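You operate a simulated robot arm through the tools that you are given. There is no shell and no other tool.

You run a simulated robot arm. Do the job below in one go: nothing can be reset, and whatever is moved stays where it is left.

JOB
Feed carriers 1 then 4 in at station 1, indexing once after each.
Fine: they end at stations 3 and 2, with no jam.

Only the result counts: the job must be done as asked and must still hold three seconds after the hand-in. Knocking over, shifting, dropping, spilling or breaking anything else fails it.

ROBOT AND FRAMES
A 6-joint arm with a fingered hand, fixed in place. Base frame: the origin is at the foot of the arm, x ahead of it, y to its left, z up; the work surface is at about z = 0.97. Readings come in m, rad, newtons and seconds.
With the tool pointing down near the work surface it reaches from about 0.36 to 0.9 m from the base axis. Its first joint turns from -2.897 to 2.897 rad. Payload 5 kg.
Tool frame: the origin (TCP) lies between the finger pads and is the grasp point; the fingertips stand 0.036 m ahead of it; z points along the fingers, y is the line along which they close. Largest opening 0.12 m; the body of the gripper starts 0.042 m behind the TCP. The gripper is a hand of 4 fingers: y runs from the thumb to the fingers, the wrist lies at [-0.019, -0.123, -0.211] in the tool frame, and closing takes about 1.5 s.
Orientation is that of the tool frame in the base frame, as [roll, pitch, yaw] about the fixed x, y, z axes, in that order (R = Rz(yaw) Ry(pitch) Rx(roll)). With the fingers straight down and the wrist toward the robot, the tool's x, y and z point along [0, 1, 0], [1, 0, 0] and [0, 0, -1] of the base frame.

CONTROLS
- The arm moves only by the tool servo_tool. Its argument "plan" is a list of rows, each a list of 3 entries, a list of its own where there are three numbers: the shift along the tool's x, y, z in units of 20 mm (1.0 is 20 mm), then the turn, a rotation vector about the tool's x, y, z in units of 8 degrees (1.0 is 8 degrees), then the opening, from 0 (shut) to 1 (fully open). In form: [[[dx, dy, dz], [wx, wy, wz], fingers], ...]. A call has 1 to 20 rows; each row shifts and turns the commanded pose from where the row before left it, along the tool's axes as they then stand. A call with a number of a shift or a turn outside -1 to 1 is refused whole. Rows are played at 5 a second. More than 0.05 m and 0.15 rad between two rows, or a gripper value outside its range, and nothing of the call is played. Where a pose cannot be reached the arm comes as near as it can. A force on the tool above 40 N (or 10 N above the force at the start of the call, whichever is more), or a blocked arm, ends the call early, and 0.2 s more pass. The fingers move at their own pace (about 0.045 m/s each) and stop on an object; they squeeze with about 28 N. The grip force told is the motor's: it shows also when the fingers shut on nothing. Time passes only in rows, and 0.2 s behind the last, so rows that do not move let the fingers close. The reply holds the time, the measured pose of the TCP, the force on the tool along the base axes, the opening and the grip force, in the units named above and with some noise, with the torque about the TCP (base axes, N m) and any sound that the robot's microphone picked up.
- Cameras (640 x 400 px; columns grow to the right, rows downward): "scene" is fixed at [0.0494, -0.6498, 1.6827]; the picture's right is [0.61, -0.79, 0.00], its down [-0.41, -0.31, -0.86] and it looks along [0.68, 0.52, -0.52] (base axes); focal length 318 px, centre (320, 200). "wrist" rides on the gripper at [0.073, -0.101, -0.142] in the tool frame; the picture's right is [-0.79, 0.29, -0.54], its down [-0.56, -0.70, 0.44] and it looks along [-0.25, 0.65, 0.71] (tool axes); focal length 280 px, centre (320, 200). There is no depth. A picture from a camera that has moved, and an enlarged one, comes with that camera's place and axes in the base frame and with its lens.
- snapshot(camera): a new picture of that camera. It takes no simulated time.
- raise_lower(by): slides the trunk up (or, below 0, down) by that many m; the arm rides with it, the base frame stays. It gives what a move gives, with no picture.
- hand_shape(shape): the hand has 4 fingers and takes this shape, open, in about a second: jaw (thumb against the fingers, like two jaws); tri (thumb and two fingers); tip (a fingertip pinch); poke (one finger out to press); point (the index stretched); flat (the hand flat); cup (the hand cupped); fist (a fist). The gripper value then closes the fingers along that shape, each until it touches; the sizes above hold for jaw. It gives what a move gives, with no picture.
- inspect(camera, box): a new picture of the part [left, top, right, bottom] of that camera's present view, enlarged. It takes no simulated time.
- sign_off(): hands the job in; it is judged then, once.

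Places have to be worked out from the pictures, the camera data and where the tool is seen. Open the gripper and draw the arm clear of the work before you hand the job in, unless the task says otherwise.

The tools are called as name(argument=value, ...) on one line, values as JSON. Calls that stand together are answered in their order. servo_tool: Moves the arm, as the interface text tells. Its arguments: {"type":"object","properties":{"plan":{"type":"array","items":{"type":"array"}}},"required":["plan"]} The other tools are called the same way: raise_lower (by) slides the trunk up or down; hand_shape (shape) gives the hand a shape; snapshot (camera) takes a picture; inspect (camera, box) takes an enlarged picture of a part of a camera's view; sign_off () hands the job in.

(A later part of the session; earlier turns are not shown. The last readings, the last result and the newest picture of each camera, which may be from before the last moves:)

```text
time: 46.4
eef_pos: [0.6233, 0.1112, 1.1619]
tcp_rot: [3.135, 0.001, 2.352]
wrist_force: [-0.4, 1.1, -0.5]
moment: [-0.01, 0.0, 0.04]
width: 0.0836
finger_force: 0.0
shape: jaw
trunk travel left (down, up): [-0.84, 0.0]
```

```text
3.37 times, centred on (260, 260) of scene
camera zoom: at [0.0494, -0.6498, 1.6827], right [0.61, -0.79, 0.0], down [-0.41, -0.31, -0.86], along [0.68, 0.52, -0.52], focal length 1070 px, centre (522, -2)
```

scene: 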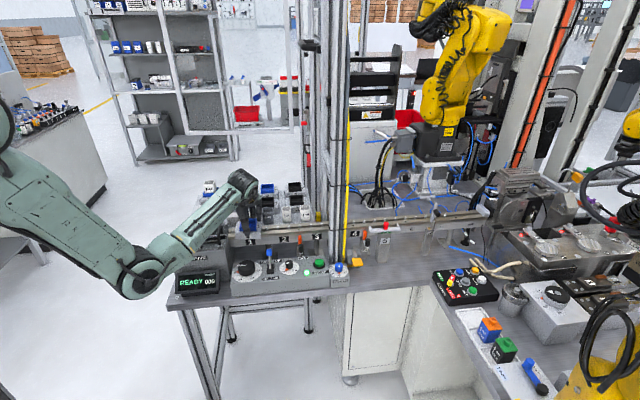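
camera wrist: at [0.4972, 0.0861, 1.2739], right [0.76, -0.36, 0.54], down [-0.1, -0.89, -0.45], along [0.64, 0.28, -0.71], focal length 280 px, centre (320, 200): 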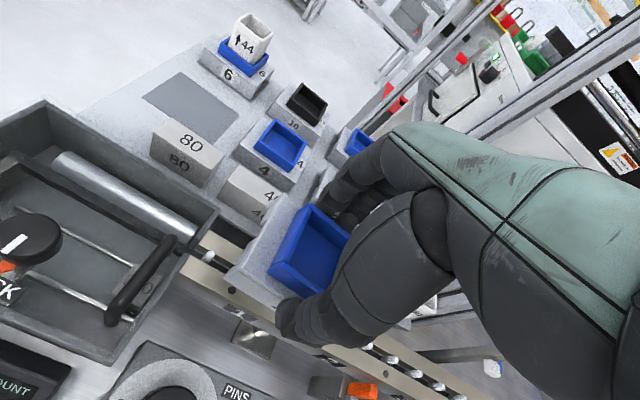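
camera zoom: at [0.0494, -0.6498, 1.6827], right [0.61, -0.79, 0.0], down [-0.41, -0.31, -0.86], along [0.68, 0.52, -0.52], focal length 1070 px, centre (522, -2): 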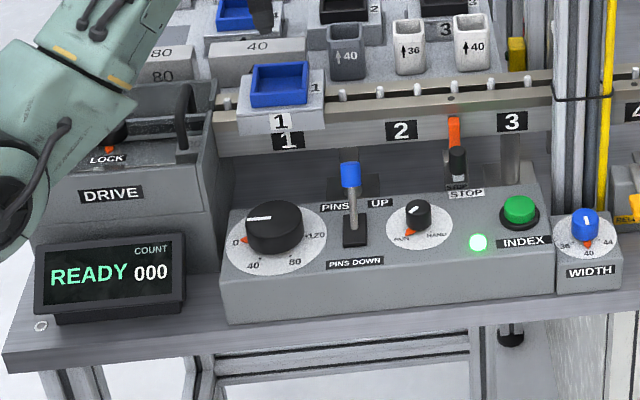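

Carrier 1 sits level at station 1, and the display still reads READY 000. Next I need the INDEX button, so I'll move the hand over the panel for a close look.

servo_tool(plan=[[[-0.48, -0.93, -0.5], [0, 0, 0], 0.7], [[-0.48, -0.93, -0.5], [0, 0, 0], 0.7], [[-0.48, -0.93, -0.5], [0, 0, 0], 0.7], [[-0.48, -0.93, -0.5], [0, 0, 0], 0.7], [[-0.48, -0.93, 0], [0, 0, 0], 0.7], [[-0.48, -0.93, 0], [0, 0, 0], 0.7], [[-0.48, -0.93, 0], [0, 0, 0], 0.7], [[-0.48, -0.93, 0], [0, 0, 0], 0.7], [[-0.48, -0.93, 0], [0, 0, 0], 0.7], [[-0.48, -0.93, 0], [0, 0, 0], 0.7], [[-0.48, -0.93, 0], [0, 0, 0], 0.7], [[-0.48, -0.93, 0], [0, 0, 0], 0.7], [[-0.48, -0.93, 0], [0, 0, 0], 0.7]])

snapshot(camera="wrist")

snapshot(camera="scene")

```text
time: 49.2
eef_pos: [0.5502, -0.1488, 1.1856]
tcp_rot: [3.134, 0.002, 2.35]
wrist_force: [0.4, 0.0, -1.1]
moment: [0.03, -0.01, 0.0]
width: 0.0836
finger_force: 0.1
shape: jaw
out of reach, approached as far as the arm can: row 11, 12, 13
trunk travel left (down, up): [-0.84, 0.0]
```

```text
taken
camera wrist: at [0.4265, -0.169, 1.3277], right [0.76, -0.36, 0.55], down [-0.1, -0.89, -0.45], along [0.65, 0.28, -0.71], focal length 280 px, centre (320, 200)
```

wrist: 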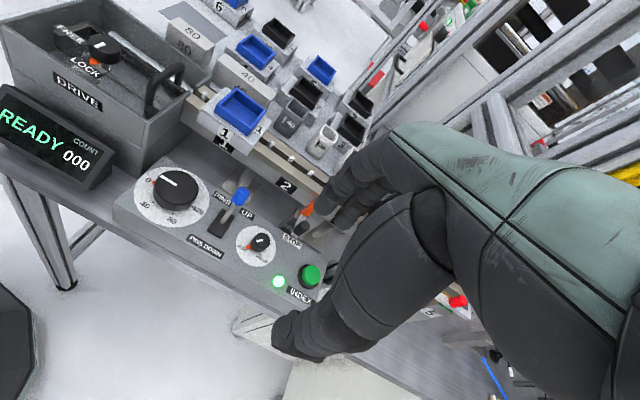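

```text
taken
```

scene: 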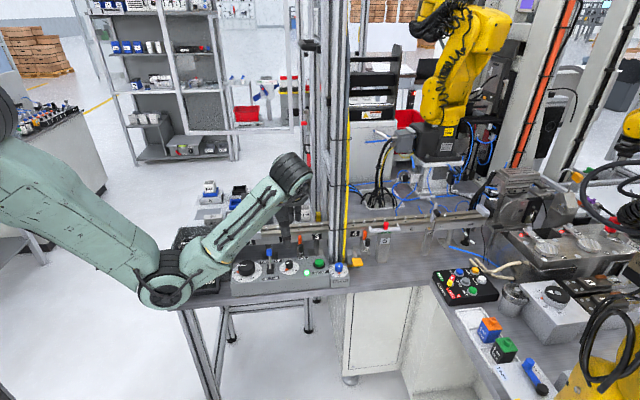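

Good view of the panel. Zooming in on the button and the stop.

inspect(camera="wrist", box=[220, 150, 360, 320])

inspect(camera="wrist", box=[270, 170, 340, 250])

inspect(camera="wrist", box=[180, 70, 300, 170])

```text
2.35 times, centred on (290, 235) of wrist
camera zoom: at [0.4265, -0.169, 1.3277], right [0.76, -0.36, 0.55], down [-0.1, -0.89, -0.45], along [0.65, 0.28, -0.71], focal length 660 px, centre (391, 118)
```

zoom: 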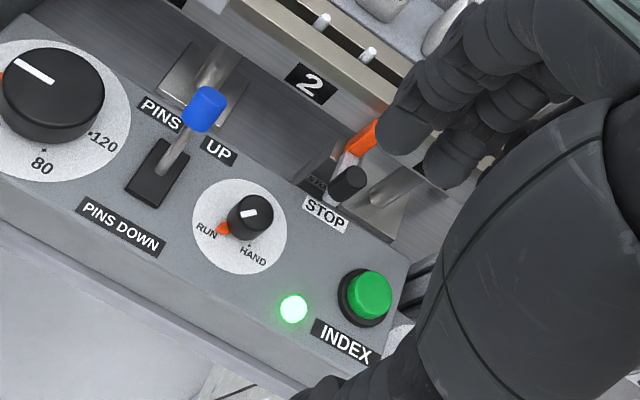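

```text
5.00 times, centred on (305, 210) of wrist
camera zoom: at [0.4265, -0.169, 1.3277], right [0.76, -0.36, 0.55], down [-0.1, -0.89, -0.45], along [0.65, 0.28, -0.71], focal length 1402 px, centre (395, 150)
```

zoom: 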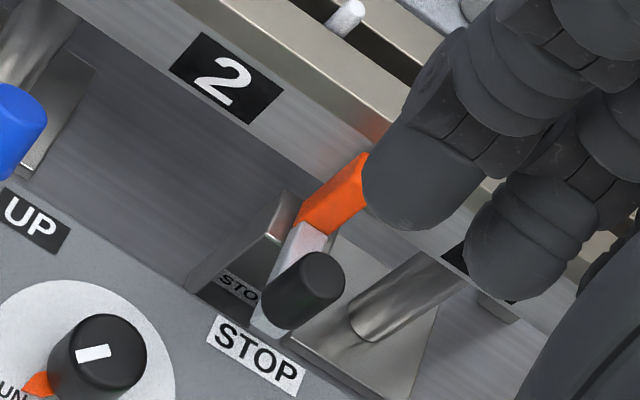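

```text
4.00 times, centred on (240, 120) of wrist
camera zoom: at [0.4265, -0.169, 1.3277], right [0.76, -0.36, 0.55], down [-0.1, -0.89, -0.45], along [0.65, 0.28, -0.71], focal length 1122 px, centre (640, 520)
```

zoom: 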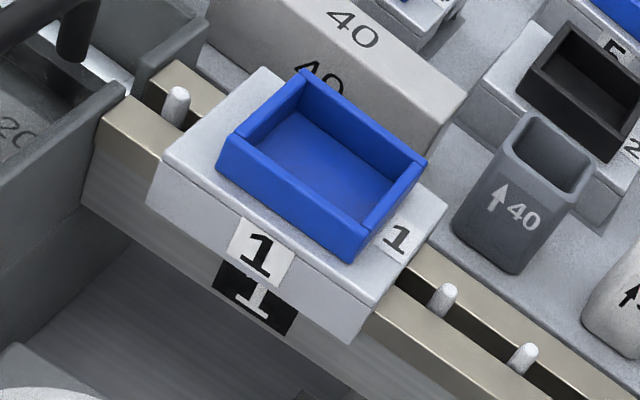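

The stop blade's top appears to sit just under the height of the carrier skirt. I'll check it again once carrier 1 is beside it at station 2. Now I'll shape the hand to poke and see where the fingertip ends up.

hand_shape(shape="poke")

snapshot(camera="wrist")

inspect(camera="scene", box=[220, 140, 360, 290])

```text
time: 50.1
eef_pos: [0.5499, -0.1467, 1.1867]
tcp_rot: [3.131, 0.002, 2.351]
wrist_force: [-0.3, 0.1, -0.1]
moment: [0.01, 0.01, -0.01]
width: 0.0002
finger_force: 0.1
shape: poke
trunk travel left (down, up): [-0.84, 0.0]
```

```text
taken
camera wrist: at [0.4267, -0.1675, 1.3279], right [0.76, -0.36, 0.55], down [-0.1, -0.89, -0.45], along [0.65, 0.28, -0.71], focal length 280 px, centre (320, 200)
```

wrist: 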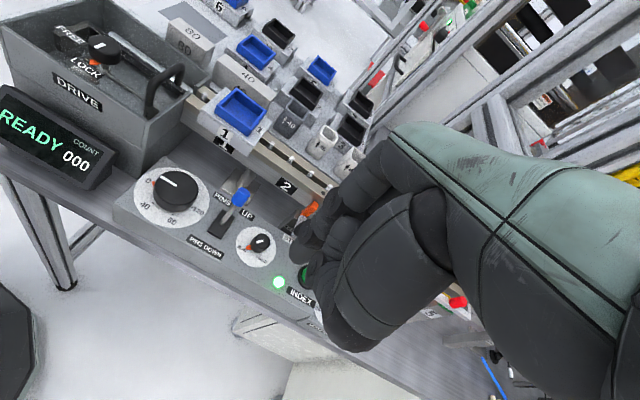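

```text
2.67 times, centred on (290, 215) of scene
camera zoom: at [0.0494, -0.6498, 1.6827], right [0.61, -0.79, 0.0], down [-0.41, -0.31, -0.86], along [0.68, 0.52, -0.52], focal length 847 px, centre (400, 160)
```

zoom: 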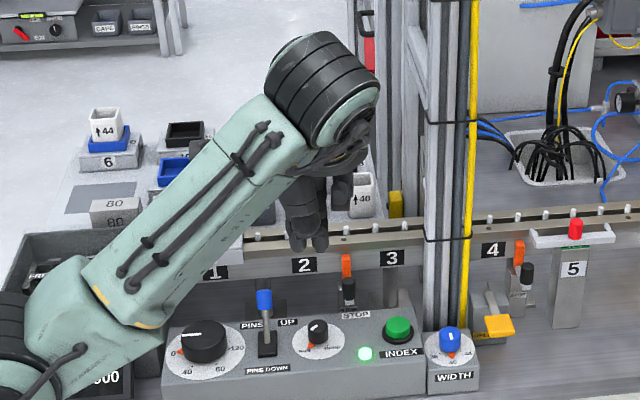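

inspect(camera="scene", box=[285, 195, 335, 245])

inspect(camera="wrist", box=[250, 160, 410, 360])

```text
8.00 times, centred on (310, 220) of scene
camera zoom: at [0.0494, -0.6498, 1.6827], right [0.61, -0.79, 0.0], down [-0.41, -0.31, -0.86], along [0.68, 0.52, -0.52], focal length 2542 px, centre (400, 40)
```

zoom: 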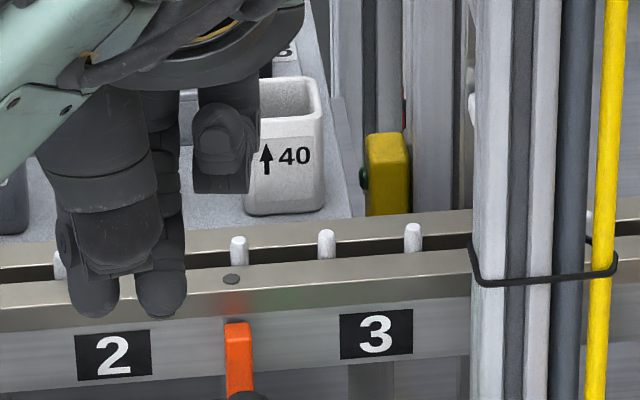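

```text
2.00 times, centred on (330, 260) of wrist
camera zoom: at [0.4267, -0.1675, 1.3279], right [0.76, -0.36, 0.55], down [-0.1, -0.89, -0.45], along [0.65, 0.28, -0.71], focal length 561 px, centre (300, 80)
```

zoom: 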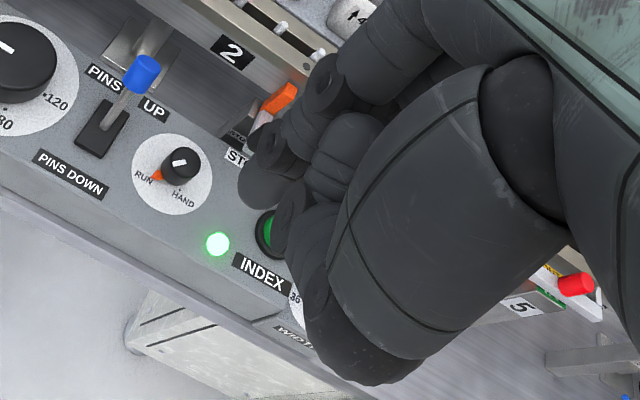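

From triangulation, the INDEX button top is at about (0.701, −0.143, 0.937), lower than I first assumed. Its vertical pipes stand roughly 4 cm downstream and behind it. Turning the hand so the curled fingers point to the front keeps them clear, so I'll step back up-line and rotate.

servo_tool(plan=[[[0, 1, 0], [0, 0, 0], 1], [[0, 1, 0], [0, 0, 0], 1], [[0, 1, 0], [0, 0, 0], 1], [[0, 1, 0], [0, 0, 0], 1], [[0, 0, 0], [0, 0, 1], 1], [[0, 0, 0], [0, 0, 1], 1], [[0, 0, 0], [0, 0, 1], 1], [[0, 0, 0], [0, 0, 1], 1], [[0, 0, 0], [0, 0, 1], 1], [[0, 0, 0], [0, 0, 1], 1], [[0, 0, 0], [0, 0, 1], 1], [[0, 0, 0], [0, 0, 1], 1], [[0, 0, 0], [0, 0, 1], 1], [[0, 0, 0], [0, 0, 1], 1], [[0, 0, 0], [0, 0, 1], 1], [[0, 0, 0], [0, 0, 0.2], 1], [[0, 0, 0], [0, 0, 0], 1]])

snapshot(camera="wrist")

snapshot(camera="scene")

```text
time: 53.7
eef_pos: [0.607, -0.0901, 1.1839]
tcp_rot: [3.141, -0.005, 0.788]
wrist_force: [0.1, 0.6, 0.8]
moment: [0.01, 0.03, 0.01]
width: 0.0
finger_force: 0.0
shape: poke
trunk travel left (down, up): [-0.84, 0.0]
```

```text
taken
camera wrist: at [0.5866, 0.0313, 1.328], right [-0.35, -0.76, 0.54], down [-0.89, 0.1, -0.45], along [0.29, -0.64, -0.72], focal length 280 px, centre (320, 200)
```

wrist: 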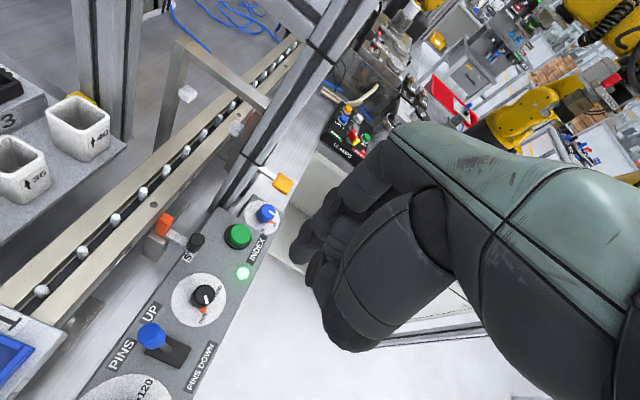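

```text
taken
```

scene: 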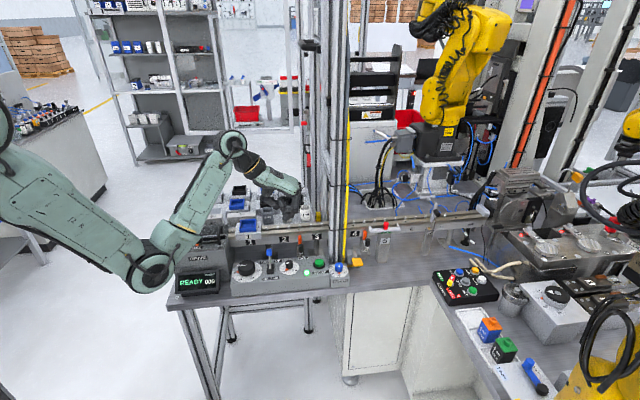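

inspect(camera="wrist", box=[140, 180, 290, 310])

inspect(camera="wrist", box=[110, 30, 310, 200])

```text
3.08 times, centred on (215, 245) of wrist
camera zoom: at [0.5866, 0.0313, 1.328], right [-0.35, -0.76, 0.54], down [-0.89, 0.1, -0.45], along [0.29, -0.64, -0.72], focal length 863 px, centre (643, 62)
```

zoom: 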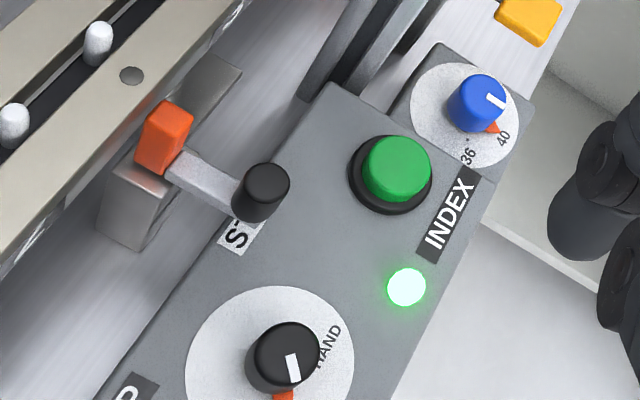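

```text
2.35 times, centred on (210, 115) of wrist
camera zoom: at [0.5866, 0.0313, 1.328], right [-0.35, -0.76, 0.54], down [-0.89, 0.1, -0.45], along [0.29, -0.64, -0.72], focal length 660 px, centre (579, 400)
```

zoom: 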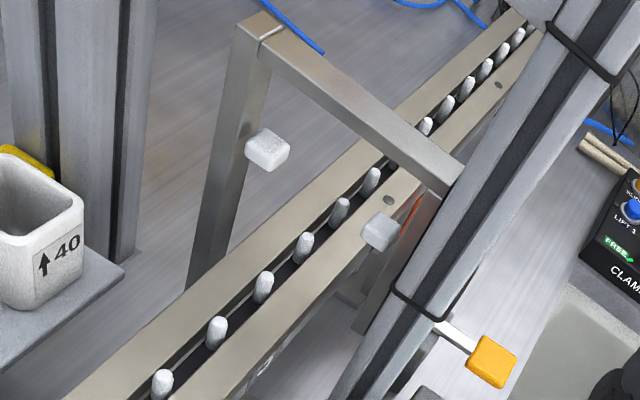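

The two cameras now agree on the button: its top is at about (0.703, −0.141, 0.9375). I'll move the poking finger above it, then look.

servo_tool(plan=[[[0.33, 0.9, 0], [0, 0, 0], 1], [[0.33, 0.9, 0], [0, 0, 0], 1], [[0.33, 0.9, 0], [0, 0, 0], 1], [[0.33, 0.9, 0], [0, 0, 0], 1], [[0.33, 0.9, 0], [0, 0, 0], 1], [[0.33, 0.9, 0], [0, 0, 0], 1], [[0, 0, 1], [0, 0, 0], 1], [[0, 0, 1], [0, 0, 0], 1], [[0, 0, 1], [0, 0, 0], 1], [[0, 0, 1], [0, 0, 0], 1], [[0, 0, 0], [0, 0, 0], 1]])

snapshot(camera="wrist")

inspect(camera="scene", box=[230, 180, 370, 290])

```text
time: 56.1
eef_pos: [0.713, -0.1389, 1.1059]
tcp_rot: [3.14, -0.006, 0.789]
wrist_force: [-0.6, 0.0, -0.6]
moment: [0.0, 0.03, 0.01]
width: 0.0001
finger_force: 0.1
shape: poke
trunk travel left (down, up): [-0.84, 0.0]
```

```text
taken
camera wrist: at [0.6916, -0.0167, 1.2487], right [-0.35, -0.77, 0.54], down [-0.89, 0.1, -0.45], along [0.29, -0.64, -0.72], focal length 280 px, centre (320, 200)
```

wrist: 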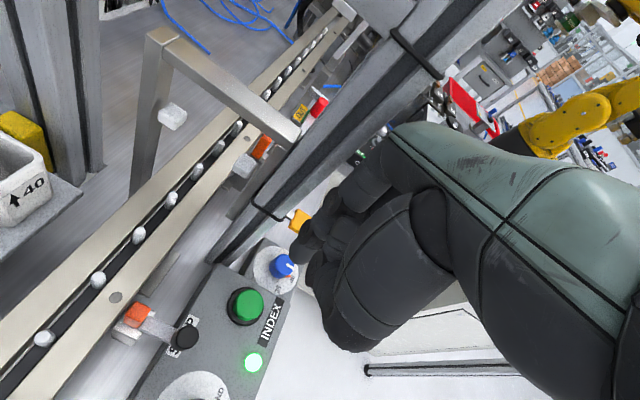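

```text
3.64 times, centred on (300, 235) of scene
camera zoom: at [0.0494, -0.6498, 1.6827], right [0.61, -0.79, 0.0], down [-0.41, -0.31, -0.86], along [0.68, 0.52, -0.52], focal length 1156 px, centre (393, 73)
```

zoom: 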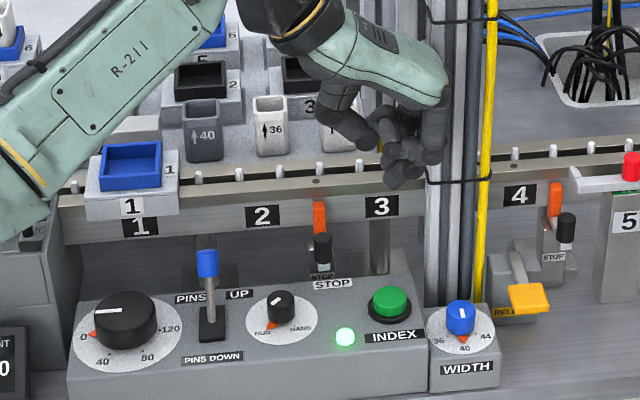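

inspect(camera="scene", box=[300, 195, 350, 245])

inspect(camera="wrist", box=[200, 190, 400, 370])

```text
8.00 times, centred on (325, 220) of scene
camera zoom: at [0.0494, -0.6498, 1.6827], right [0.61, -0.79, 0.0], down [-0.41, -0.31, -0.86], along [0.68, 0.52, -0.52], focal length 2542 px, centre (280, 40)
```

zoom: 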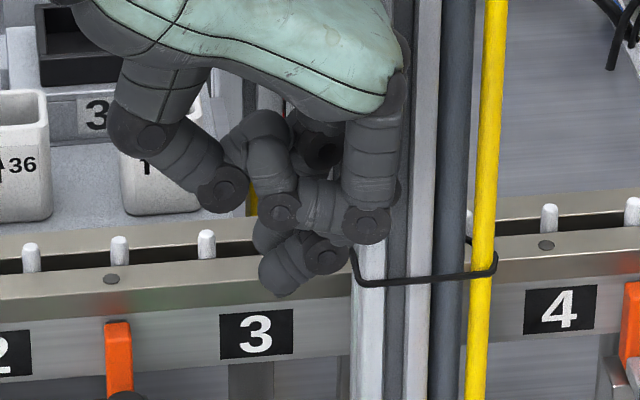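

```text
2.22 times, centred on (300, 280) of wrist
camera zoom: at [0.6916, -0.0167, 1.2487], right [-0.35, -0.77, 0.54], down [-0.89, 0.1, -0.45], along [0.29, -0.64, -0.72], focal length 623 px, centre (364, 22)
```

zoom: 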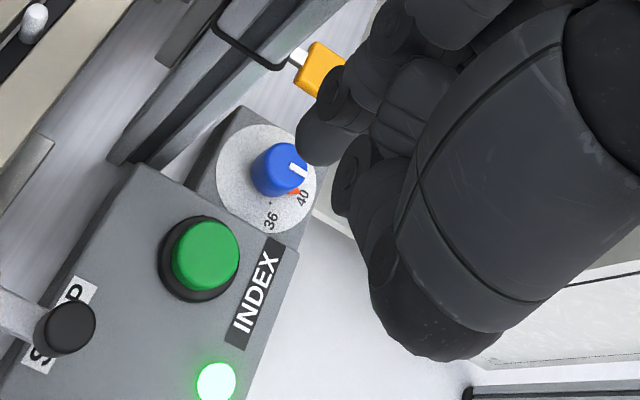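

The lowest fingertip is offset about 10 mm toward the front and 36 mm ahead of the TCP, so it's nearly over the button. I'll shift 4 mm upstream and descend most of the way.

servo_tool(plan=[[[0, -0.2, 1], [0, 0, 0], 1], [[0, 0, 1], [0, 0, 0], 1], [[0, 0, 1], [0, 0, 0], 1], [[0, 0, 1], [0, 0, 0], 1], [[0, 0, 1], [0, 0, 0], 1], [[0, 0, 0.4], [0, 0, 0], 1], [[0, 0, 0], [0, 0, 0], 1]])

inspect(camera="wrist", box=[200, 190, 400, 370])

inspect(camera="scene", box=[285, 210, 355, 280])

snapshot(camera="scene")

```text
time: 57.7
eef_pos: [0.71, -0.1352, 0.9969]
tcp_rot: [-3.14, -0.006, 0.79]
wrist_force: [0.0, 0.5, -0.5]
moment: [0.02, -0.02, 0.02]
width: 0.0
finger_force: 0.1
shape: poke
trunk travel left (down, up): [-0.84, 0.0]
```

```text
2.22 times, centred on (300, 280) of wrist
camera zoom: at [0.6889, -0.013, 1.141], right [-0.35, -0.77, 0.54], down [-0.89, 0.1, -0.45], along [0.29, -0.64, -0.72], focal length 623 px, centre (364, 22)
```

zoom: 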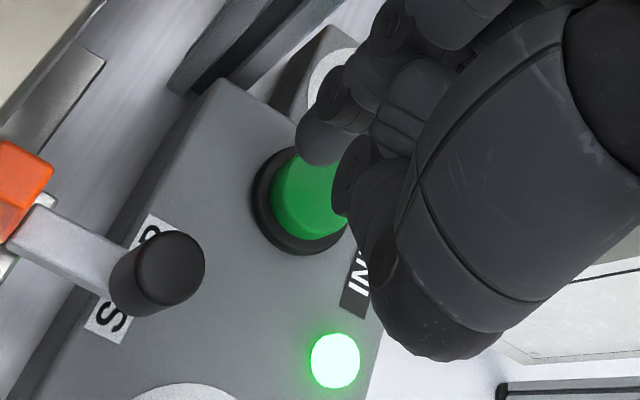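

```text
5.71 times, centred on (320, 245) of scene
camera zoom: at [0.0494, -0.6498, 1.6827], right [0.61, -0.79, 0.0], down [-0.41, -0.31, -0.86], along [0.68, 0.52, -0.52], focal length 1816 px, centre (320, -57)
```

zoom: 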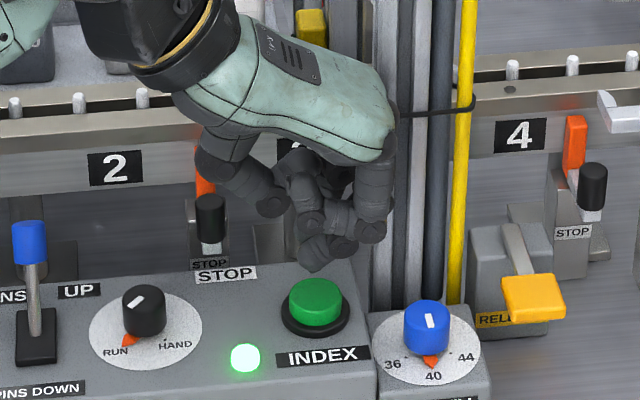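

```text
taken
```

scene: 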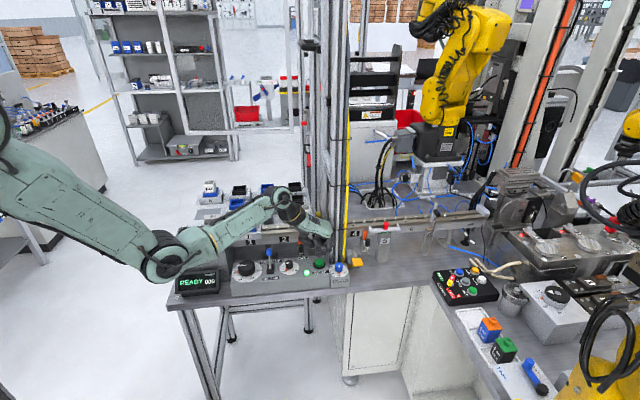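

The tip is about 20 mm above the button and lined up. I'm shifting 5 mm rearward to centre it and easing down onto the button.

servo_tool(plan=[[[0.25, 0, 0.4], [0, 0, 0], 1], [[0, 0, 0.4], [0, 0, 0], 1], [[0, 0, 0.1], [0, 0, 0], 1], [[0, 0, 0.1], [0, 0, 0], 1]])

inspect(camera="wrist", box=[200, 190, 400, 370])

inspect(camera="scene", box=[285, 210, 355, 280])

```text
time: 58.7
eef_pos: [0.714, -0.1315, 0.9768]
tcp_rot: [3.141, -0.005, 0.789]
wrist_force: [-0.1, 0.3, -0.2]
moment: [0.03, -0.01, 0.0]
width: 0.0001
finger_force: 0.2
shape: poke
trunk travel left (down, up): [-0.84, 0.0]
```

```text
2.22 times, centred on (300, 280) of wrist
camera zoom: at [0.6933, -0.0088, 1.1204], right [-0.35, -0.77, 0.54], down [-0.89, 0.1, -0.45], along [0.29, -0.64, -0.72], focal length 623 px, centre (364, 22)
```

zoom: 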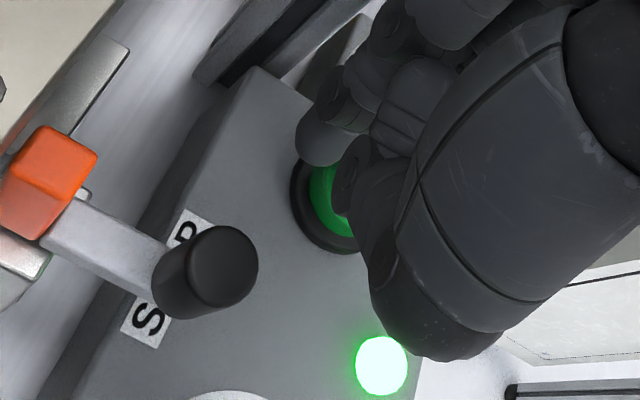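

```text
5.71 times, centred on (320, 245) of scene
camera zoom: at [0.0494, -0.6498, 1.6827], right [0.61, -0.79, 0.0], down [-0.41, -0.31, -0.86], along [0.68, 0.52, -0.52], focal length 1816 px, centre (320, -57)
```

zoom: 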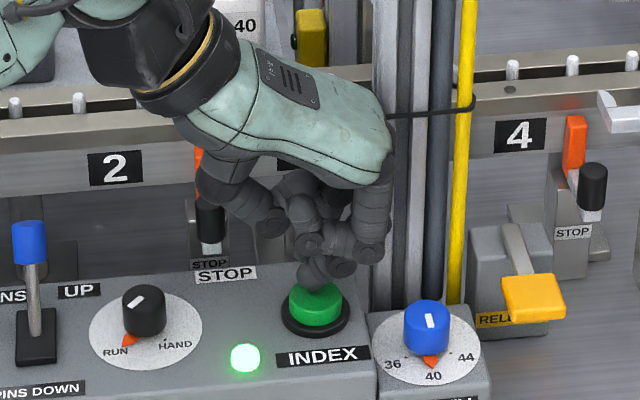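

The tip is just at the button top. Pressing in small steps.

servo_tool(plan=[[[0, 0, 0.1], [0, 0, 0], 1], [[0, 0, 0.1], [0, 0, 0], 1], [[0, 0, 0.1], [0, 0, 0], 1]])

inspect(camera="scene", box=[165, 200, 355, 300])

```text
time: 59.5
eef_pos: [0.7146, -0.1319, 0.9701]
tcp_rot: [-3.14, -0.005, 0.789]
wrist_force: [-0.3, -1.1, 1.6]
moment: [0.0, 0.02, 0.06]
width: 0.0
finger_force: 0.0
shape: poke
trunk travel left (down, up): [-0.84, 0.0]
```

```text
3.37 times, centred on (260, 250) of scene
camera zoom: at [0.0494, -0.6498, 1.6827], right [0.61, -0.79, 0.0], down [-0.41, -0.31, -0.86], along [0.68, 0.52, -0.52], focal length 1070 px, centre (522, 32)
```

zoom: 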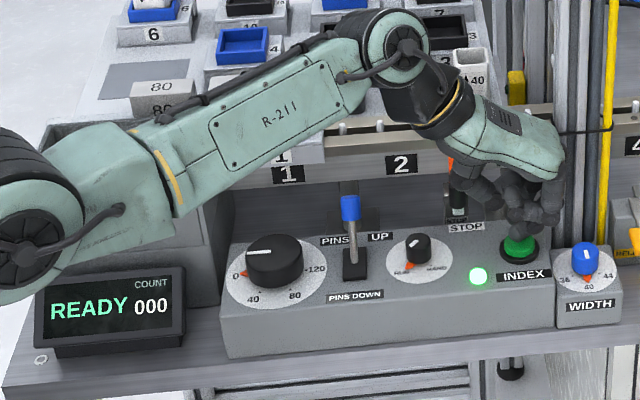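

servo_tool(plan=[[[0, 0, 0.1], [0, 0, 0], 1], [[0, 0, 0.1], [0, 0, 0], 1]])

inspect(camera="scene", box=[165, 200, 355, 300])

```text
time: 60.1
eef_pos: [0.7139, -0.1319, 0.9665]
tcp_rot: [3.14, -0.007, 0.79]
wrist_force: [-0.2, -1.7, 5.2]
moment: [-0.11, 0.04, -0.01]
width: 0.0001
finger_force: 0.2
shape: poke
trunk travel left (down, up): [-0.84, 0.0]
heard: click
```

```text
3.37 times, centred on (260, 250) of scene
camera zoom: at [0.0494, -0.6498, 1.6827], right [0.61, -0.79, 0.0], down [-0.41, -0.31, -0.86], along [0.68, 0.52, -0.52], focal length 1070 px, centre (522, 32)
```

zoom: 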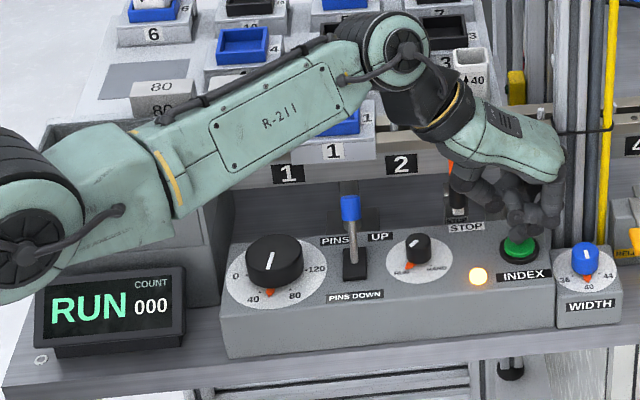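

A click, and the display shows RUN with the carrier moving. I'm lifting off the button and waiting for the cycle to finish.

servo_tool(plan=[[[0, 0, -0.5], [0, 0, 0], 1], [[0, 0, -1], [0, 0, 0], 1], [[0, 0, 0], [0, 0, 0], 1], [[0, 0, 0], [0, 0, 0], 1], [[0, 0, 0], [0, 0, 0], 1], [[0, 0, 0], [0, 0, 0], 1], [[0, 0, 0], [0, 0, 0], 1], [[0, 0, 0], [0, 0, 0], 1], [[0, 0, 0], [0, 0, 0], 1], [[0, 0, 0], [0, 0, 0], 1]])

inspect(camera="scene", box=[165, 200, 355, 300])

snapshot(camera="wrist")

```text
time: 62.3
eef_pos: [0.7139, -0.1313, 0.9975]
tcp_rot: [3.14, -0.004, 0.79]
wrist_force: [0.0, 0.1, -0.7]
moment: [0.02, 0.01, 0.0]
width: 0.0
finger_force: 0.0
shape: poke
trunk travel left (down, up): [-0.84, 0.0]
```

```text
3.37 times, centred on (260, 250) of scene
camera zoom: at [0.0494, -0.6498, 1.6827], right [0.61, -0.79, 0.0], down [-0.41, -0.31, -0.86], along [0.68, 0.52, -0.52], focal length 1070 px, centre (522, 32)
```

zoom: 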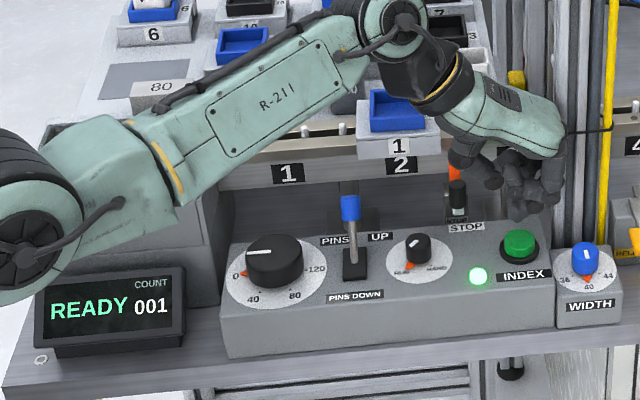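

```text
taken
camera wrist: at [0.6927, -0.0092, 1.141], right [-0.35, -0.77, 0.54], down [-0.89, 0.1, -0.45], along [0.29, -0.64, -0.72], focal length 280 px, centre (320, 200)
```

wrist: 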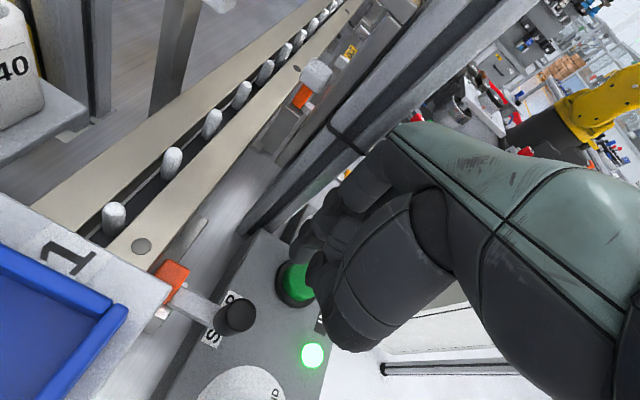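

Carrier 1 is at station 2 and the display shows READY 001. I'll check the stop blade against the carrier's skirt.

inspect(camera="wrist", box=[80, 210, 260, 340])

inspect(camera="scene", box=[265, 220, 315, 260])

```text
3.08 times, centred on (170, 275) of wrist
camera zoom: at [0.6927, -0.0092, 1.141], right [-0.35, -0.77, 0.54], down [-0.89, 0.1, -0.45], along [0.29, -0.64, -0.72], focal length 863 px, centre (782, -31)
```

zoom: 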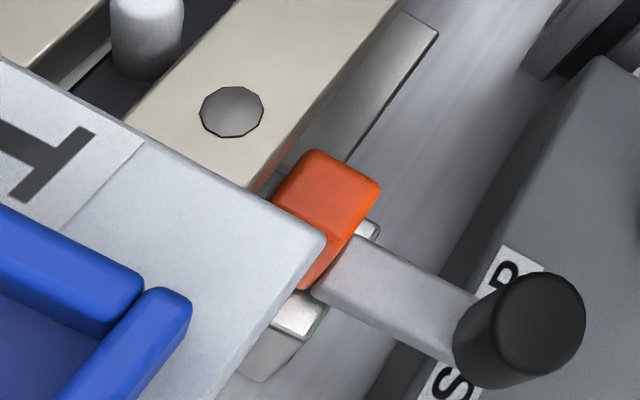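

```text
10.00 times, centred on (290, 240) of scene
camera zoom: at [0.0494, -0.6498, 1.6827], right [0.61, -0.79, 0.0], down [-0.41, -0.31, -0.86], along [0.68, 0.52, -0.52], focal length 3178 px, centre (620, -200)
```

zoom: 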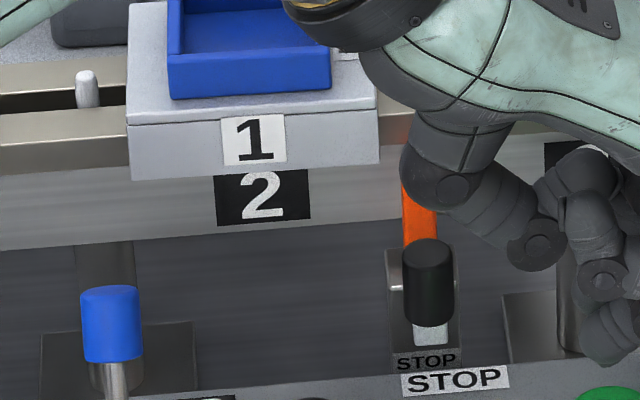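

The thumb hides the blade. I'll raise the hand clear, then compare the heights directly.

servo_tool(plan=[[[0, 0, -1], [0, 0, 0], 1], [[0, 0, -1], [0, 0, 0], 1], [[0, 0, -1], [0, 0, 0], 1], [[0, 0, -1], [0, 0, 0], 1], [[0, 0, -1], [0, 0, 0], 1], [[0, 0, -1], [0, 0, 0], 1], [[0, 0, -1], [0, 0, 0], 1], [[0, 0, -1], [0, 0, 0], 1], [[0, 0, -0.5], [0, 0, 0], 1], [[0, 0, 0], [0, 0, 0], 1]])

inspect(camera="scene", box=[270, 215, 320, 255])

inspect(camera="wrist", box=[40, 200, 240, 370])

snapshot(camera="wrist")

```text
time: 64.5
eef_pos: [0.7128, -0.1319, 1.1673]
tcp_rot: [-3.139, -0.005, 0.79]
wrist_force: [-0.7, 1.0, 0.4]
moment: [0.02, 0.0, -0.01]
width: 0.0
finger_force: 0.1
shape: poke
trunk travel left (down, up): [-0.84, 0.0]
```

```text
10.00 times, centred on (295, 235) of scene
camera zoom: at [0.0494, -0.6498, 1.6827], right [0.61, -0.79, 0.0], down [-0.41, -0.31, -0.86], along [0.68, 0.52, -0.52], focal length 3178 px, centre (570, -150)
```

zoom: 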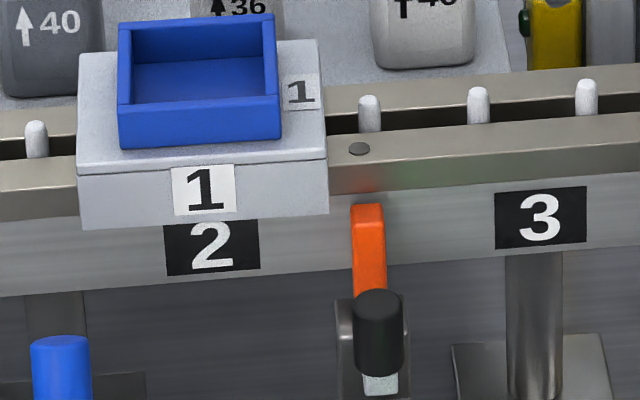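

```text
2.35 times, centred on (140, 285) of wrist
camera zoom: at [0.6914, -0.0107, 1.31], right [-0.35, -0.77, 0.54], down [-0.89, 0.1, -0.45], along [0.29, -0.64, -0.72], focal length 660 px, centre (744, 0)
```

zoom: 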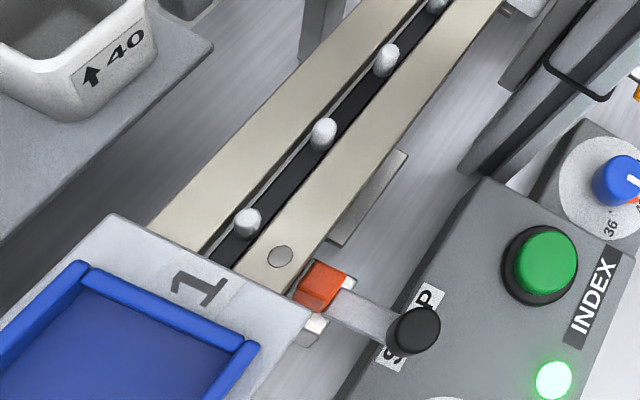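

```text
taken
camera wrist: at [0.6914, -0.0107, 1.31], right [-0.35, -0.77, 0.54], down [-0.89, 0.1, -0.45], along [0.29, -0.64, -0.72], focal length 280 px, centre (320, 200)
```

wrist: 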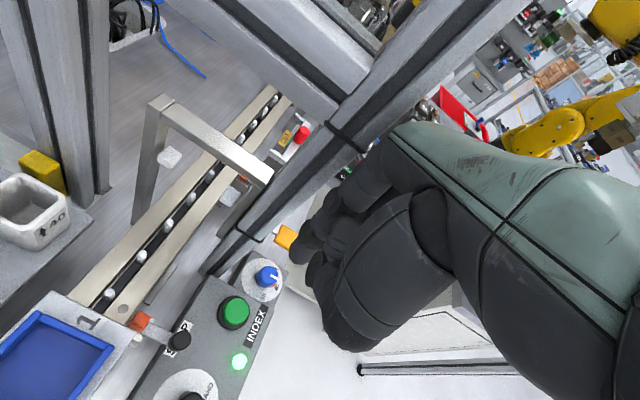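

inspect(camera="scene", box=[294, 230, 314, 246])

inspect(camera="wrist", box=[100, 290, 170, 350])

```text
16.00 times, centred on (304, 238) of scene
camera zoom: at [0.0494, -0.6498, 1.6827], right [0.61, -0.79, 0.0], down [-0.41, -0.31, -0.86], along [0.68, 0.52, -0.52], focal length 5084 px, centre (576, -408)
```

zoom: 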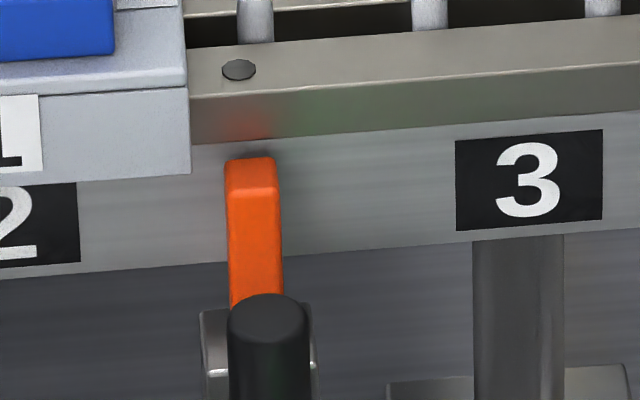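

```text
6.67 times, centred on (135, 320) of wrist
camera zoom: at [0.6914, -0.0107, 1.31], right [-0.35, -0.77, 0.54], down [-0.89, 0.1, -0.45], along [0.29, -0.64, -0.72], focal length 1869 px, centre (1553, -600)
```

zoom: 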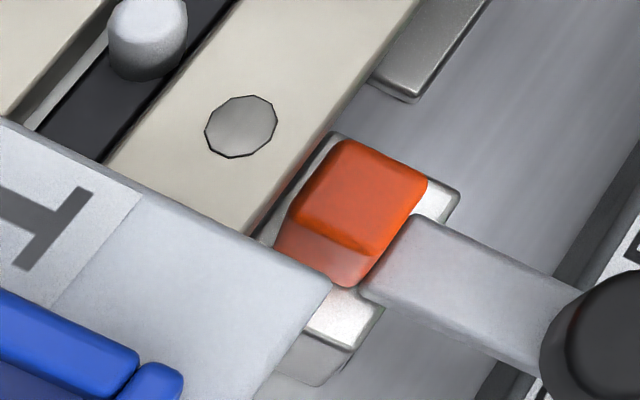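

The blade's top is about 5 mm below the skirt bottom, so the stop is lowered and won't block the path. Now for carrier 4: I'll back away from the pipes, turn the hand back and return to the jaw shape.

servo_tool(plan=[[[0, -1, 0], [0, 0, 0], 1], [[0, -1, 0], [0, 0, 0], 1], [[0, -1, 0], [0, 0, 0], 1], [[0, -1, 0], [0, 0, 0], 1], [[0, -1, 0], [0, 0, 0], 1], [[0.5, 0, 0], [0, 0, -1], 1], [[0, 0, 0], [0, 0, -1], 1], [[0, 0, 0], [0, 0, -1], 1], [[0, 0, 0], [0, 0, -1], 1], [[0, 0, 0], [0, 0, -1], 1], [[0, 0, 0], [0, 0, -1], 1], [[0, 0, 0], [0, 0, -1], 1], [[0, 0, 0], [0, 0, -1], 1], [[0, 0, 0], [0, 0, -1], 1], [[0, 0, 0], [0, 0, -1], 1], [[0, 0, 0], [0, 0, -1], 1], [[0, 0, 0], [0, 0, -0.19], 1], [[0, 0, 0], [0, 0, 0], 1]])

hand_shape(shape="jaw")

snapshot(camera="scene")

```text
time: 68.3
eef_pos: [0.6487, -0.0546, 1.1675]
tcp_rot: [3.135, 0.0, 2.353]
wrist_force: [0.4, -0.1, -0.6]
moment: [0.0, 0.02, 0.0]
width: 0.0002
finger_force: 0.1
shape: poke
trunk travel left (down, up): [-0.84, 0.0]
```

```text
time: 69.2
eef_pos: [0.6486, -0.0536, 1.1673]
tcp_rot: [3.137, -0.001, 2.353]
wrist_force: [-0.3, 0.3, -0.2]
moment: [0.04, -0.01, -0.03]
width: 0.1199
finger_force: 0.0
shape: jaw
trunk travel left (down, up): [-0.84, 0.0]
```

```text
taken
```

scene: 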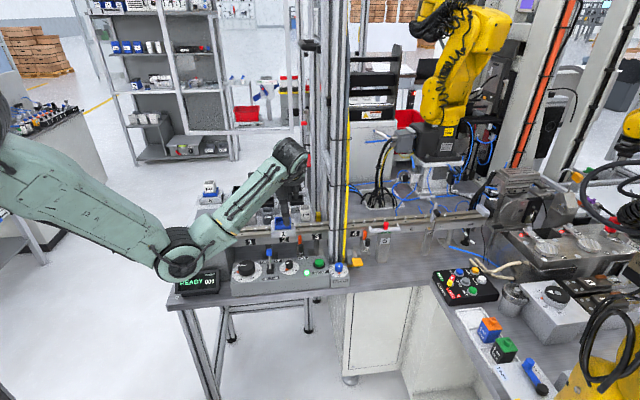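

Moving above carrier 4 at about (0.702, 0.274), opening to 90 mm on the way.

servo_tool(plan=[[[0.693, 0.964, 0], [0, 0, 0], 0.75], [[0.693, 0.964, 0], [0, 0, 0], 0.75], [[0.693, 0.964, 0], [0, 0, 0], 0.75], [[0.693, 0.964, 0], [0, 0, 0], 0.75], [[0.693, 0.964, 0], [0, 0, 0], 0.75], [[0.693, 0.964, 0], [0, 0, 0], 0.75], [[0.693, 0.964, 0], [0, 0, 0], 0.75], [[0.693, 0.964, 0], [0, 0, 0], 0.75], [[0.693, 0.964, 0], [0, 0, 0], 0.75], [[0.693, 0.964, 0], [0, 0, 0], 0.75], [[0.693, 0.964, 0], [0, 0, 0], 0.75], [[0.693, 0.964, 0], [0, 0, 0], 0.75], [[0.693, 0.964, 0], [0, 0, 0], 0.75], [[0.693, 0.964, 0], [0, 0, 0], 0.75], [[0, 0, 0], [0, 0, 0], 0.75]])

snapshot(camera="wrist")

inspect(camera="scene", box=[200, 150, 300, 225])

```text
time: 72.4
eef_pos: [0.7032, 0.2752, 1.1693]
tcp_rot: [3.136, -0.002, 2.351]
wrist_force: [-0.1, -0.1, -0.7]
moment: [0.01, -0.02, -0.04]
width: 0.0905
finger_force: 0.1
shape: jaw
trunk travel left (down, up): [-0.84, 0.0]
```

```text
taken
camera wrist: at [0.5799, 0.2551, 1.311], right [0.76, -0.36, 0.54], down [-0.1, -0.89, -0.45], along [0.64, 0.28, -0.71], focal length 280 px, centre (320, 200)
```

wrist: 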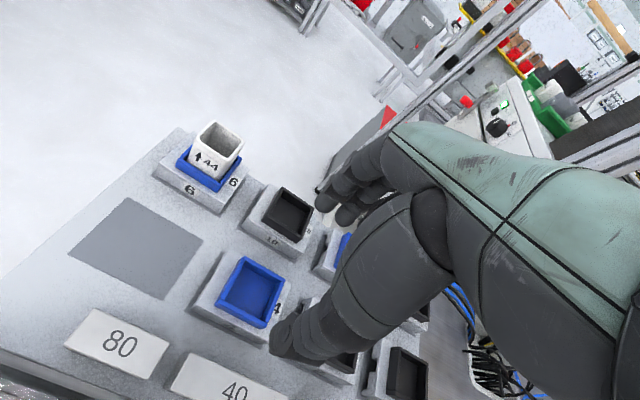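

```text
5.33 times, centred on (250, 188) of scene
camera zoom: at [0.0494, -0.6498, 1.6827], right [0.61, -0.79, 0.0], down [-0.41, -0.31, -0.86], along [0.68, 0.52, -0.52], focal length 1695 px, centre (693, 267)
```

zoom: 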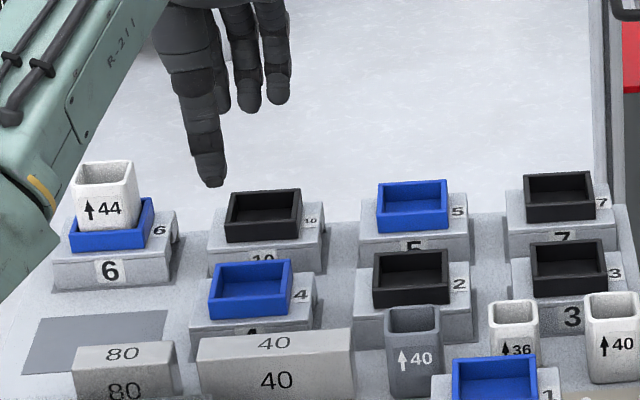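

inspect(camera="wrist", box=[150, 230, 330, 400])

inspect(camera="scene", box=[230, 195, 270, 225])

```text
2.35 times, centred on (240, 315) of wrist
camera zoom: at [0.5799, 0.2551, 1.311], right [0.76, -0.36, 0.54], down [-0.1, -0.89, -0.45], along [0.64, 0.28, -0.71], focal length 660 px, centre (508, -71)
```

zoom: 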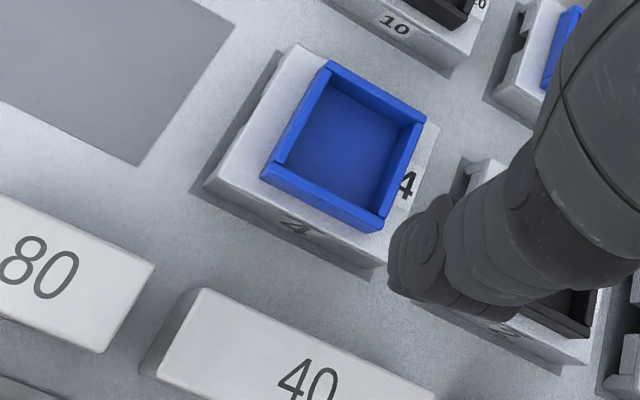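

```text
13.33 times, centred on (250, 210) of scene
camera zoom: at [0.0494, -0.6498, 1.6827], right [0.61, -0.79, 0.0], down [-0.41, -0.31, -0.86], along [0.68, 0.52, -0.52], focal length 4237 px, centre (1253, 67)
```

zoom: 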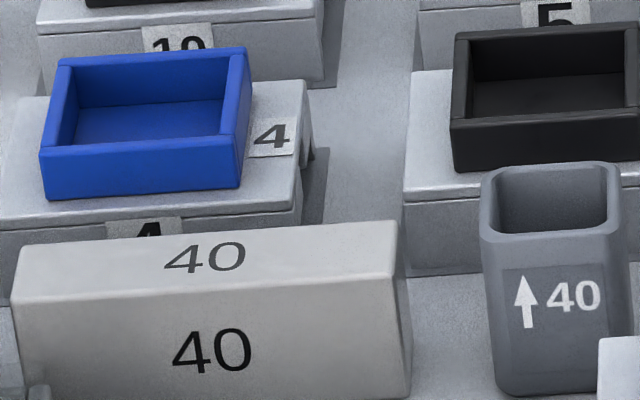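

Carrier 4's centre comes out at about e1 = 0.3035, e2 = 0.693, with the block about 36 mm in front of its face. I'll offset the TCP 5 mm downstream so the thumb pushes on the middle, then go down for the frame grip.

servo_tool(plan=[[[-0.3, 0.25, 1], [0, 0, 0], 0.66], [[0, 0, 1], [0, 0, 0], 0.66], [[0, 0, 1], [0, 0, 0], 0.66], [[0, 0, 1], [0, 0, 0], 0.66], [[0, 0, 1], [0, 0, 0], 0.66], [[0, 0, 0.5], [0, 0, 0], 0.66], [[0, 0, 0], [0, 0, 0], 0.66]])

inspect(camera="scene", box=[210, 165, 290, 225])

inspect(camera="wrist", box=[190, 150, 370, 400])

```text
time: 74.0
eef_pos: [0.7126, 0.2738, 1.0584]
tcp_rot: [3.136, -0.001, 2.351]
wrist_force: [0.3, 0.1, -0.8]
moment: [-0.01, -0.02, -0.02]
width: 0.0796
finger_force: 0.0
shape: jaw
trunk travel left (down, up): [-0.84, 0.0]
```

```text
6.67 times, centred on (250, 195) of scene
camera zoom: at [0.0494, -0.6498, 1.6827], right [0.61, -0.79, 0.0], down [-0.41, -0.31, -0.86], along [0.68, 0.52, -0.52], focal length 2118 px, centre (787, 233)
```

zoom: 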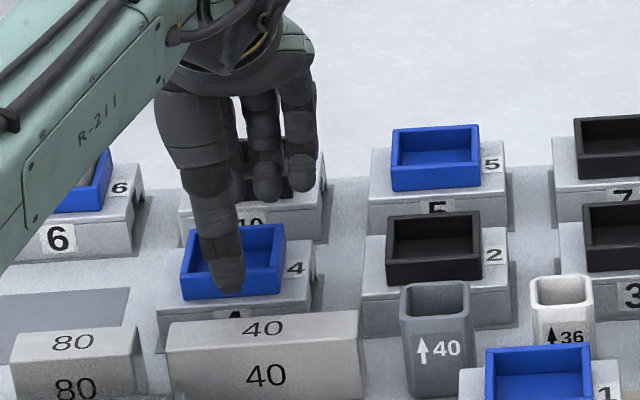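

```text
1.60 times, centred on (280, 275) of wrist
camera zoom: at [0.5887, 0.2537, 1.2004], right [0.76, -0.36, 0.54], down [-0.1, -0.89, -0.45], along [0.64, 0.28, -0.71], focal length 449 px, centre (384, 80)
```

zoom: 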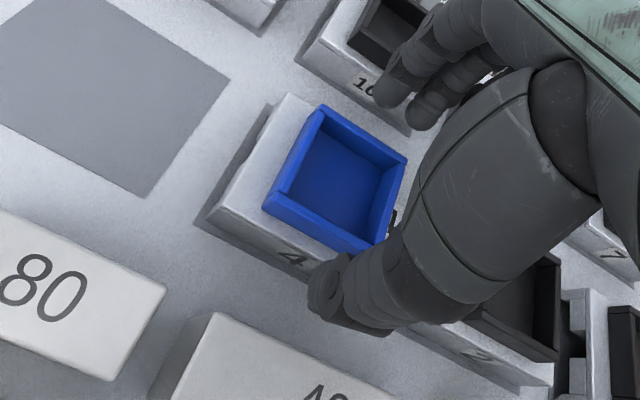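

servo_tool(plan=[[[0, 0, 0.4], [0, 0, 0], 0.66], [[0, 0, 0.3], [0, 0, 0], 0.66], [[0, 0, 0.2], [0, 0, 0], 0.66], [[0, 0, 0], [0, 0, 0], 0.66]])

inspect(camera="scene", box=[220, 185, 280, 225])

inspect(camera="wrist", box=[190, 150, 370, 400])

```text
time: 75.0
eef_pos: [0.7129, 0.2737, 1.0395]
tcp_rot: [3.136, 0.001, 2.351]
wrist_force: [-0.3, 0.9, 0.2]
moment: [0.03, 0.0, 0.05]
width: 0.0798
finger_force: 0.1
shape: jaw
trunk travel left (down, up): [-0.84, 0.0]
```

```text
10.00 times, centred on (250, 205) of scene
camera zoom: at [0.0494, -0.6498, 1.6827], right [0.61, -0.79, 0.0], down [-0.41, -0.31, -0.86], along [0.68, 0.52, -0.52], focal length 3178 px, centre (1020, 150)
```

zoom: 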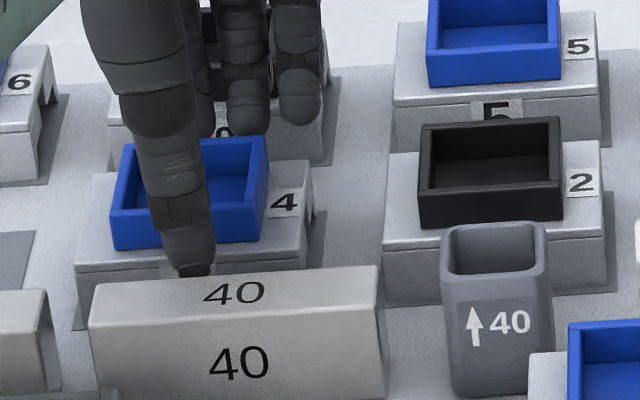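

```text
1.60 times, centred on (280, 275) of wrist
camera zoom: at [0.5894, 0.2536, 1.1825], right [0.76, -0.36, 0.54], down [-0.1, -0.89, -0.45], along [0.64, 0.28, -0.71], focal length 449 px, centre (384, 80)
```

zoom: 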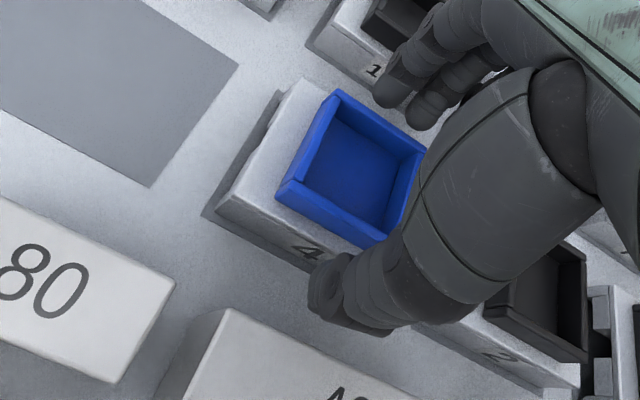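

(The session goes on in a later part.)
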